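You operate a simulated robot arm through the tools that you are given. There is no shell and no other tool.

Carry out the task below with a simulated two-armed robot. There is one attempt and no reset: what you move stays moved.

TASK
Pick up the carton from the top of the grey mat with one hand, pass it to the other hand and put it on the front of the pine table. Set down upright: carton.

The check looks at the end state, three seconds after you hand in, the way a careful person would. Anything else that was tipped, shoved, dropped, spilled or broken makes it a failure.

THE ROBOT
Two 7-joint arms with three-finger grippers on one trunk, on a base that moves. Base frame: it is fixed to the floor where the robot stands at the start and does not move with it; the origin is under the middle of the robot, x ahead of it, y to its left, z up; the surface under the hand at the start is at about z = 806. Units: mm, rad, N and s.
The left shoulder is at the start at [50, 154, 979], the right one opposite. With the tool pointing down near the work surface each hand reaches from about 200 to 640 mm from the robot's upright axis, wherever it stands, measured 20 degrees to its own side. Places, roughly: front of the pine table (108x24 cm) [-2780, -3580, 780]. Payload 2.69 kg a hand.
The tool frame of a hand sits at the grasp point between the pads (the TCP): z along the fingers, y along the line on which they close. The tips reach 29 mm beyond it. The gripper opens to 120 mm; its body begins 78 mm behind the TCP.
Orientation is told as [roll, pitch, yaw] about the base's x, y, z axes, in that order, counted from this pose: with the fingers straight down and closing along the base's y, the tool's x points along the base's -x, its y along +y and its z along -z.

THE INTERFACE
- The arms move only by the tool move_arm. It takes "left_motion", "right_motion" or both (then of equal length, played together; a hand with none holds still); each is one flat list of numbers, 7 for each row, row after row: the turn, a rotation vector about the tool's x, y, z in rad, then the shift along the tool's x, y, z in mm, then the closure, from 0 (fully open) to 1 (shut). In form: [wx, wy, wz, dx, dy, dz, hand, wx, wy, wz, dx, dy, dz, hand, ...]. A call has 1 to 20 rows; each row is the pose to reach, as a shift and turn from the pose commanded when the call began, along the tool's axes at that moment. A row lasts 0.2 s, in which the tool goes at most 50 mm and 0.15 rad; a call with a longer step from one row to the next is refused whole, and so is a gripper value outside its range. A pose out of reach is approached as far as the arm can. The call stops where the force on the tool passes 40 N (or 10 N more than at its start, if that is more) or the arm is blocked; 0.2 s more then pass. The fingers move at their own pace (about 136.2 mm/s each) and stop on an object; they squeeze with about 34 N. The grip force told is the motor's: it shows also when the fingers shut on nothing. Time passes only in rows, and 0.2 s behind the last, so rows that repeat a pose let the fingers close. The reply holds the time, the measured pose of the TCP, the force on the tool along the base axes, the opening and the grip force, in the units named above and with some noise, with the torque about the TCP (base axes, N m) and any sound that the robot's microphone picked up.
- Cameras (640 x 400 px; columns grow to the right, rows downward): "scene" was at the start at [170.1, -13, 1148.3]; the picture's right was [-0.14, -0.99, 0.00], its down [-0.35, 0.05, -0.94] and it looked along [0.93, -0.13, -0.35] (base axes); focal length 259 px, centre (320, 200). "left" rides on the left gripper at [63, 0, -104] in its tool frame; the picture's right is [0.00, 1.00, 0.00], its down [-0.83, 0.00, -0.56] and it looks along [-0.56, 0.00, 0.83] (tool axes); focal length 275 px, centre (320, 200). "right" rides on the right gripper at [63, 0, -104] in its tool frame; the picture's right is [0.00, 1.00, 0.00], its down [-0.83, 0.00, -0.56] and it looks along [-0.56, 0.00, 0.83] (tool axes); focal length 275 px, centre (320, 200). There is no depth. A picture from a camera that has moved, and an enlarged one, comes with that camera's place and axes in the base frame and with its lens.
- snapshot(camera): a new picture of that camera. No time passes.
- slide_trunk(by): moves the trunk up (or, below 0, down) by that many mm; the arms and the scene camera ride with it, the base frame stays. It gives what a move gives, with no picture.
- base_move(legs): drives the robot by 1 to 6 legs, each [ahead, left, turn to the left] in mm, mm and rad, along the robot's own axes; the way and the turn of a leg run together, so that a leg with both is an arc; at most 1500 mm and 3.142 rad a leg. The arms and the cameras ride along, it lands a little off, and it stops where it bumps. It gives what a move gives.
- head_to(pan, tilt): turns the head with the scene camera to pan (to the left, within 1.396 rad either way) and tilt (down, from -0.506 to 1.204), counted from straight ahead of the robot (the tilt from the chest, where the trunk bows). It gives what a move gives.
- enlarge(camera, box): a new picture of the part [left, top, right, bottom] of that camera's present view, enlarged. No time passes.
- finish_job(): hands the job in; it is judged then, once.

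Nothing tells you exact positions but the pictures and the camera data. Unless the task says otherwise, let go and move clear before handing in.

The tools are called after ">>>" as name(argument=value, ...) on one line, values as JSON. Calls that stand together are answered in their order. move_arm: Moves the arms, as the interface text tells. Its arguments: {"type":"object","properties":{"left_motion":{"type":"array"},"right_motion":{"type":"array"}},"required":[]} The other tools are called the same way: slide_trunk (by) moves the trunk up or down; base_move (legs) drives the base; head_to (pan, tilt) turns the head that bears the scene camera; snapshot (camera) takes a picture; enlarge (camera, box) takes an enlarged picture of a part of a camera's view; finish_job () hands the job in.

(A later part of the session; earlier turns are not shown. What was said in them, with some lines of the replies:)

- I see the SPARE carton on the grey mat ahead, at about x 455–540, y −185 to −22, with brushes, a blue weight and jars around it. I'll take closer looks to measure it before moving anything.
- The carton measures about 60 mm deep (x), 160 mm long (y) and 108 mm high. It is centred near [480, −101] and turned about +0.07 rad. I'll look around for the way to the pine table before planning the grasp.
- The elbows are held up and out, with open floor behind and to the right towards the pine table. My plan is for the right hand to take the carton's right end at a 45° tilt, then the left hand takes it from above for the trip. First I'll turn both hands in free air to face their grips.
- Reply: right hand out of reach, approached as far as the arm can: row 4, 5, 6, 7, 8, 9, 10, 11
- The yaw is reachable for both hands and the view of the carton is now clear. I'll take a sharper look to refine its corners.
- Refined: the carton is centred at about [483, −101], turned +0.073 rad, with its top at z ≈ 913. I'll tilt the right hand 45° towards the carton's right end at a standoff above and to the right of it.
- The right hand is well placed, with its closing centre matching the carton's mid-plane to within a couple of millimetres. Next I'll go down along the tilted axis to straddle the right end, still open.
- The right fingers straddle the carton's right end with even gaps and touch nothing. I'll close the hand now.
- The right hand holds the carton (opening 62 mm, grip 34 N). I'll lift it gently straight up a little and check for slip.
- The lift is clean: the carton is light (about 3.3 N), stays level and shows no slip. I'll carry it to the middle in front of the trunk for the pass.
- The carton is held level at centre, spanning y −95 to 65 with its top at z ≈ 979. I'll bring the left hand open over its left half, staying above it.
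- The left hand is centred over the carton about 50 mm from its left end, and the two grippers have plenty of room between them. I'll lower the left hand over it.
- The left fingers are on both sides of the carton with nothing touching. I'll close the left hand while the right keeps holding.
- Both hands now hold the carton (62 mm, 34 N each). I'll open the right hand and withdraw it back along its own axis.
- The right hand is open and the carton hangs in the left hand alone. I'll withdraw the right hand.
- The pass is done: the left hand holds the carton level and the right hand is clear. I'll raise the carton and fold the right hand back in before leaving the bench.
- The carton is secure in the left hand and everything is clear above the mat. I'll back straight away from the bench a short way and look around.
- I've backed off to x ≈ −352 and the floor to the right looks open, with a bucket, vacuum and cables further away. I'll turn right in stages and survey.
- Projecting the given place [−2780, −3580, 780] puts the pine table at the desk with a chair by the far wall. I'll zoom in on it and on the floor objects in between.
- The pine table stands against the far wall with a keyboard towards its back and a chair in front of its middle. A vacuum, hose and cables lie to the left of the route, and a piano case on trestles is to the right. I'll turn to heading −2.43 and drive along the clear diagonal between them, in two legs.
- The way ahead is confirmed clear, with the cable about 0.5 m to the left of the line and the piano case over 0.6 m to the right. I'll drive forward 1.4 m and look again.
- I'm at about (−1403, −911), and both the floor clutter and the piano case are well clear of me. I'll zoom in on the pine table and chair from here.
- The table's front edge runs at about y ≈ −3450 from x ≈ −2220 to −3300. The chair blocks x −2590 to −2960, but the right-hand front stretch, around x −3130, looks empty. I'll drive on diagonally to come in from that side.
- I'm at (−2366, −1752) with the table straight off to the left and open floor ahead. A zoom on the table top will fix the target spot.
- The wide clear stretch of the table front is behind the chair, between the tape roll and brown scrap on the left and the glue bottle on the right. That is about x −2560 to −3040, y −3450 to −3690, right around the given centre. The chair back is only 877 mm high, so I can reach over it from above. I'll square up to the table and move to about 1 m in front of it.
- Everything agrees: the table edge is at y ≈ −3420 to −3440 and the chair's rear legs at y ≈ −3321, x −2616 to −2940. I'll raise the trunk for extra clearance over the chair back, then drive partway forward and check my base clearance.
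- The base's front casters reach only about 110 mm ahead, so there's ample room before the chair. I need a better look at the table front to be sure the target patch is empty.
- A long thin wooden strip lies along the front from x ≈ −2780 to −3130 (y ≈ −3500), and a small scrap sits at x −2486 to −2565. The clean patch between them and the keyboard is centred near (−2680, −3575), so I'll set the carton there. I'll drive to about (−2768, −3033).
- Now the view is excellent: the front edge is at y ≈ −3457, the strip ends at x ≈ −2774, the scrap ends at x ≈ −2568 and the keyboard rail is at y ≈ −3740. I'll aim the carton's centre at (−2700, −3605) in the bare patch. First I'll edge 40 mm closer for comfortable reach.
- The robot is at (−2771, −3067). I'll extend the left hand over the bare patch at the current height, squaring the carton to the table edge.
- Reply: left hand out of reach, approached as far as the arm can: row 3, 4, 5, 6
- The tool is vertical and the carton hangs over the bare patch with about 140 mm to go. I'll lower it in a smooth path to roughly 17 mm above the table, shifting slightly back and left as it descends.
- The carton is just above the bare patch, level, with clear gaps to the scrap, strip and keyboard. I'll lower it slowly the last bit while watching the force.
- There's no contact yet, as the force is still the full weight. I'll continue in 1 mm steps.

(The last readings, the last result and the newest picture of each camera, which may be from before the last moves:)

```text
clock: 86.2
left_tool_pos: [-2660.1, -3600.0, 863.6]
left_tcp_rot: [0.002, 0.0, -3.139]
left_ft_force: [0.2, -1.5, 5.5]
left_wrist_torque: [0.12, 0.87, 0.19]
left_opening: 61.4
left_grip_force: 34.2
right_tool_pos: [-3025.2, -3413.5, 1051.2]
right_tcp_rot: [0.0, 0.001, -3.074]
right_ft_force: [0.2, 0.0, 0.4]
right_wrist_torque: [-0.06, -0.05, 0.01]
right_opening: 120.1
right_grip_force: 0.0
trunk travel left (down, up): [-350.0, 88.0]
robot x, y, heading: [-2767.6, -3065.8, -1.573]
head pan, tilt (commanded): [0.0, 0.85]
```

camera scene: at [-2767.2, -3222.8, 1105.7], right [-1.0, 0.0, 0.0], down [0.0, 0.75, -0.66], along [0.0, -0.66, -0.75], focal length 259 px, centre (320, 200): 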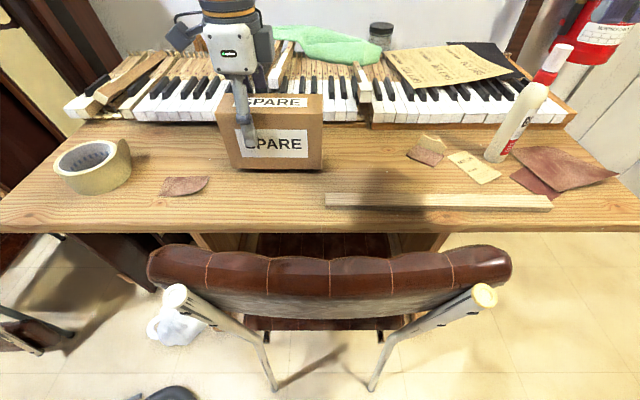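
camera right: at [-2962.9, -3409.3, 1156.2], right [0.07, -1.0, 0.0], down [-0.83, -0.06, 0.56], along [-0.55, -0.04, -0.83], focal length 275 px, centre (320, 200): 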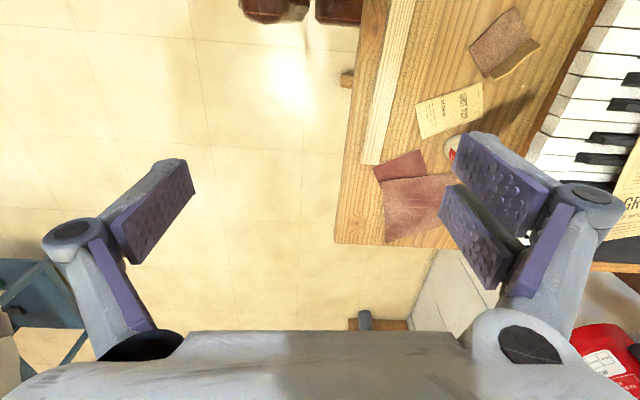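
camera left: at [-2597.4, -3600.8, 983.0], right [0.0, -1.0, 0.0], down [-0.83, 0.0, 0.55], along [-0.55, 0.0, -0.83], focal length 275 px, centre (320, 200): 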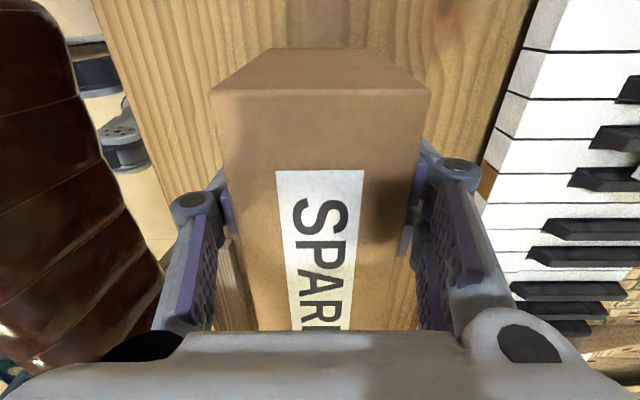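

The carton has touched down (the force changed from −3.6 to +5.5 N), with its right end first by about a millimetre. I'll ease down one more millimetre to seat it flat.

>>> move_arm(left_motion=[0, 0, 0, 0, 0, 0.5, 1, 0, 0, 0, 0, 0, 1, 1, 0, 0, 0, 0, 0, 1, 1])

>>> enlarge(camera="scene", box=[190, 70, 370, 200])

```text
clock: 87.0
left_tool_pos: [-2660.0, -3600.0, 863.5]
left_tcp_rot: [0.002, 0.0, 3.141]
left_ft_force: [1.5, -2.8, 10.6]
left_wrist_torque: [-0.03, 0.61, 0.08]
left_opening: 61.6
left_grip_force: 33.9
right_tool_pos: [-3025.2, -3414.3, 1049.8]
right_tcp_rot: [0.002, -0.001, -3.075]
right_ft_force: [0.3, -1.3, 0.5]
right_wrist_torque: [0.01, 0.02, 0.02]
right_opening: 120.3
right_grip_force: 0.1
trunk travel left (down, up): [-350.0, 88.0]
robot x, y, heading: [-2766.3, -3067.8, -1.572]
head pan, tilt (commanded): [0.0, 0.85]
```

```text
3.08 times, centred on (280, 135) of scene
camera zoom: at [-2767.2, -3222.2, 1105.8], right [-1.0, 0.0, 0.0], down [0.0, 0.75, -0.66], along [0.0, -0.66, -0.75], focal length 797 px, centre (443, 400)
```

zoom: 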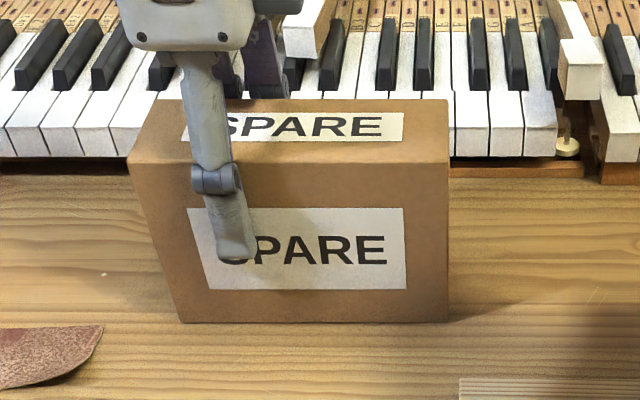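

It's seated flat now: the load is near the carton's centre and the bottom edge is level. I'll open the hand just enough to clear, without a wide swing near the keyboard.

>>> move_arm(left_motion=[0, 0, 0, 0, 0, 0, 0.6, 0, 0, 0, 0, 0, 0, 0.35, 0, 0, 0, 0, 0, 0, 0.3, 0, 0, 0, 0, 0, 0, 0.3])

>>> enlarge(camera="scene", box=[190, 70, 370, 200])

>>> snapshot(camera="left")

```text
clock: 88.0
left_tool_pos: [-2658.8, -3600.6, 863.0]
left_tcp_rot: [-0.001, 0.002, 3.142]
left_ft_force: [1.8, -0.6, -0.4]
left_wrist_torque: [-0.02, -0.01, -0.03]
left_opening: 83.9
left_grip_force: 0.2
right_tool_pos: [-3025.4, -3415.2, 1050.5]
right_tcp_rot: [0.001, -0.001, -3.074]
right_ft_force: [0.8, 0.5, -0.3]
right_wrist_torque: [-0.01, 0.03, 0.01]
right_opening: 119.8
right_grip_force: 0.1
trunk travel left (down, up): [-350.0, 88.0]
robot x, y, heading: [-2768.7, -3067.3, -1.57]
head pan, tilt (commanded): [0.0, 0.85]
```

```text
3.08 times, centred on (280, 135) of scene
camera zoom: at [-2767.2, -3222.5, 1105.7], right [-1.0, 0.0, 0.0], down [0.0, 0.75, -0.66], along [0.0, -0.66, -0.75], focal length 797 px, centre (443, 400)
```

zoom: 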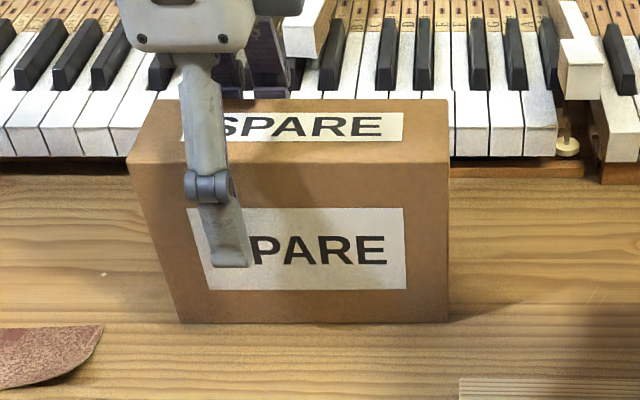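

```text
taken
camera left: at [-2596.8, -3600.9, 966.6], right [-0.01, -1.0, 0.0], down [-0.83, 0.0, 0.56], along [-0.56, 0.0, -0.83], focal length 275 px, centre (320, 200)
```

left: 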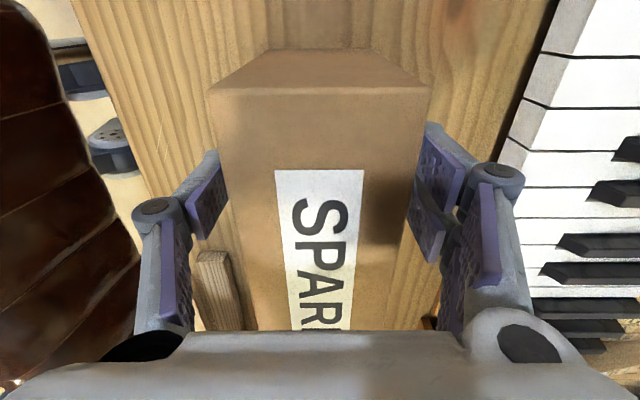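

The carton stands free on the table, and the fingers have clear gaps on both sides. I'll rise straight up first, then ease back once above it.

>>> move_arm(left_motion=[0, 0, 0, 0, 0, -12, 0.3, 0, 0, 0, 0, 0, -25, 0.3, 0, 0, 0, 0, 0, -40, 0.3, 0, 0, 0, 0, 0, -55, 0.3, 0, 0, 0, 0, 0, -70, 0.3, 0, 0, 0, 0, -8, -90, 0.3, 0, 0, 0, 0, -18, -115, 0.3, 0, 0, 0, 0, -27, -140, 0.3])

>>> snapshot(camera="scene")

>>> snapshot(camera="left")

```text
clock: 89.8
left_tool_pos: [-2659.6, -3573.4, 1002.0]
left_tcp_rot: [0.001, -0.001, 3.141]
left_ft_force: [0.0, 0.3, 0.4]
left_wrist_torque: [-0.03, -0.01, 0.01]
left_opening: 83.7
left_grip_force: 0.1
right_tool_pos: [-3024.4, -3415.0, 1051.2]
right_tcp_rot: [0.003, 0.002, -3.075]
right_ft_force: [0.4, 0.2, 0.1]
right_wrist_torque: [0.02, 0.01, 0.02]
right_opening: 120.0
right_grip_force: 0.0
trunk travel left (down, up): [-350.0, 88.0]
robot x, y, heading: [-2767.9, -3069.3, -1.579]
head pan, tilt (commanded): [0.0, 0.85]
```

```text
taken
camera scene: at [-2767.3, -3222.3, 1105.8], right [-1.0, 0.0, 0.0], down [0.0, 0.75, -0.66], along [0.0, -0.66, -0.75], focal length 259 px, centre (320, 200)
```

scene: 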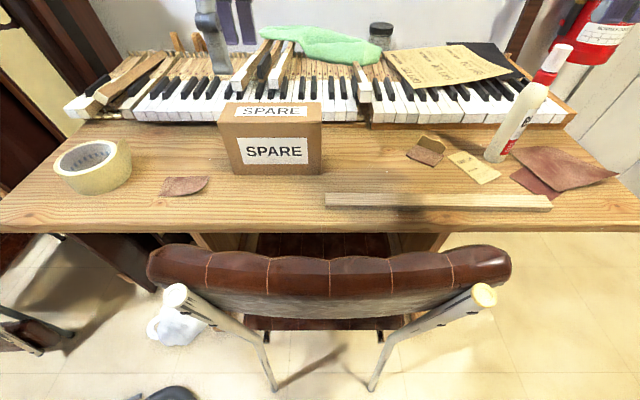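

```text
taken
camera left: at [-2597.6, -3573.8, 1106.5], right [-0.01, -1.0, 0.0], down [-0.83, 0.0, 0.56], along [-0.56, 0.0, -0.83], focal length 275 px, centre (320, 200)
```

left: 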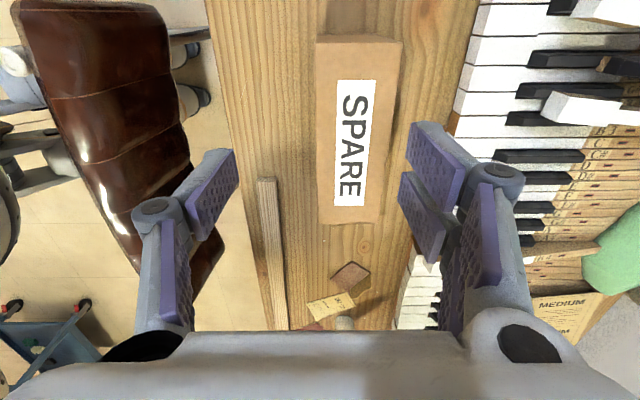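

The carton stands upright on the front of the pine table and nothing else has moved. I'll back the robot away so both hands are well clear, then check once more.

>>> base_move(legs=[[-400, 0, 0]])

>>> head_to(pan=0.0, tilt=0.55)

>>> snapshot(camera="scene")

>>> enlarge(camera="scene", box=[160, 110, 420, 260])

```text
clock: 92.3
left_tool_pos: [-2661.1, -3172.8, 1003.0]
left_tcp_rot: [0.0, -0.001, 3.137]
left_ft_force: [0.0, 0.7, 1.0]
left_wrist_torque: [-0.03, 0.05, 0.03]
left_opening: 84.2
left_grip_force: 0.0
right_tool_pos: [-3024.5, -3011.4, 1051.1]
right_tcp_rot: [0.002, 0.001, -3.079]
right_ft_force: [-0.2, 0.5, -0.3]
right_wrist_torque: [-0.04, 0.02, -0.01]
right_opening: 120.1
right_grip_force: 0.2
trunk travel left (down, up): [-350.0, 88.0]
robot x, y, heading: [-2767.3, -2666.9, -1.567]
head pan, tilt (commanded): [0.0, 0.85]
```

```text
clock: 93.1
left_tool_pos: [-2660.4, -3172.6, 1001.7]
left_tcp_rot: [0.0, 0.003, 3.136]
left_ft_force: [-0.7, 0.5, 0.3]
left_wrist_torque: [-0.02, 0.01, 0.0]
left_opening: 84.2
left_grip_force: 0.1
right_tool_pos: [-3024.9, -3011.9, 1051.4]
right_tcp_rot: [0.002, 0.0, -3.078]
right_ft_force: [-1.7, 0.8, 0.1]
right_wrist_torque: [-0.06, -0.01, 0.02]
right_opening: 119.9
right_grip_force: 0.1
trunk travel left (down, up): [-350.0, 88.0]
robot x, y, heading: [-2767.9, -2665.5, -1.577]
head pan, tilt (commanded): [0.0, 0.55]
```

```text
taken
camera scene: at [-2766.6, -2832.9, 1131.1], right [-1.0, 0.01, 0.0], down [0.0, 0.52, -0.85], along [0.0, -0.85, -0.52], focal length 259 px, centre (320, 200)
```

scene: 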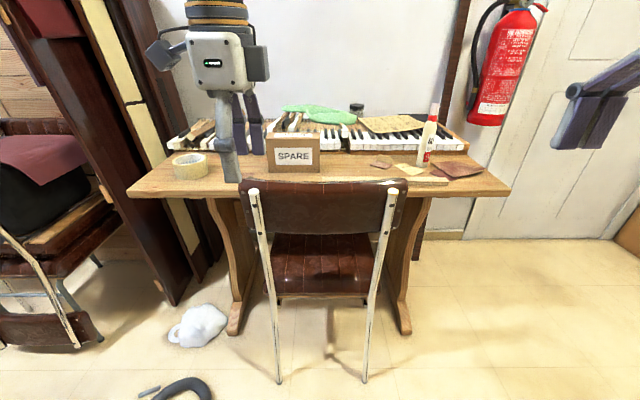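

```text
2.46 times, centred on (290, 185) of scene
camera zoom: at [-2766.6, -2832.9, 1131.1], right [-1.0, 0.01, 0.0], down [0.0, 0.52, -0.85], along [0.0, -0.85, -0.52], focal length 638 px, centre (394, 237)
```

zoom: 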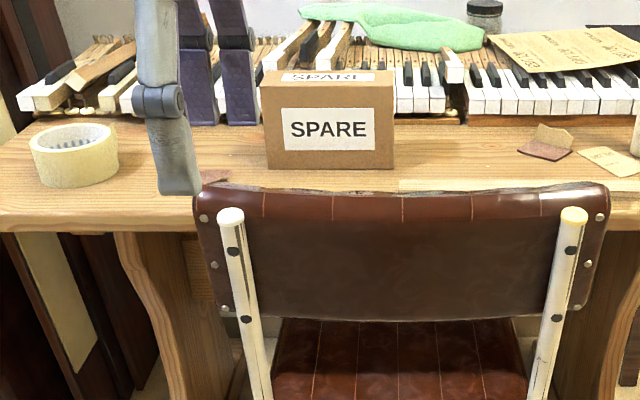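

The carton stands upright on the front of the pine table at about (−2690, −3600). The chair, tape roll, strip, bottle and keyboard are where they were, and both hands are empty and well clear. I'm handing the job in.

>>> finish_job()

```text
The job is handed in.
```

I moved the carton from the grey mat to the front of the pine table, where it stands upright. I picked it up with the right hand and passed it to the left hand in mid-air. The left hand then carried it over and set it down at about x −2690, y −3600.

It sits on a bare patch of the table front, clear of the tape roll, the paper scraps, the wooden strip, the glue bottle and the keyboard. In the last pictures of the table, nothing there or around it had moved. I let go, backed the robot about 400 mm away with both hands empty, and handed the job in. I haven't seen the result of the check.
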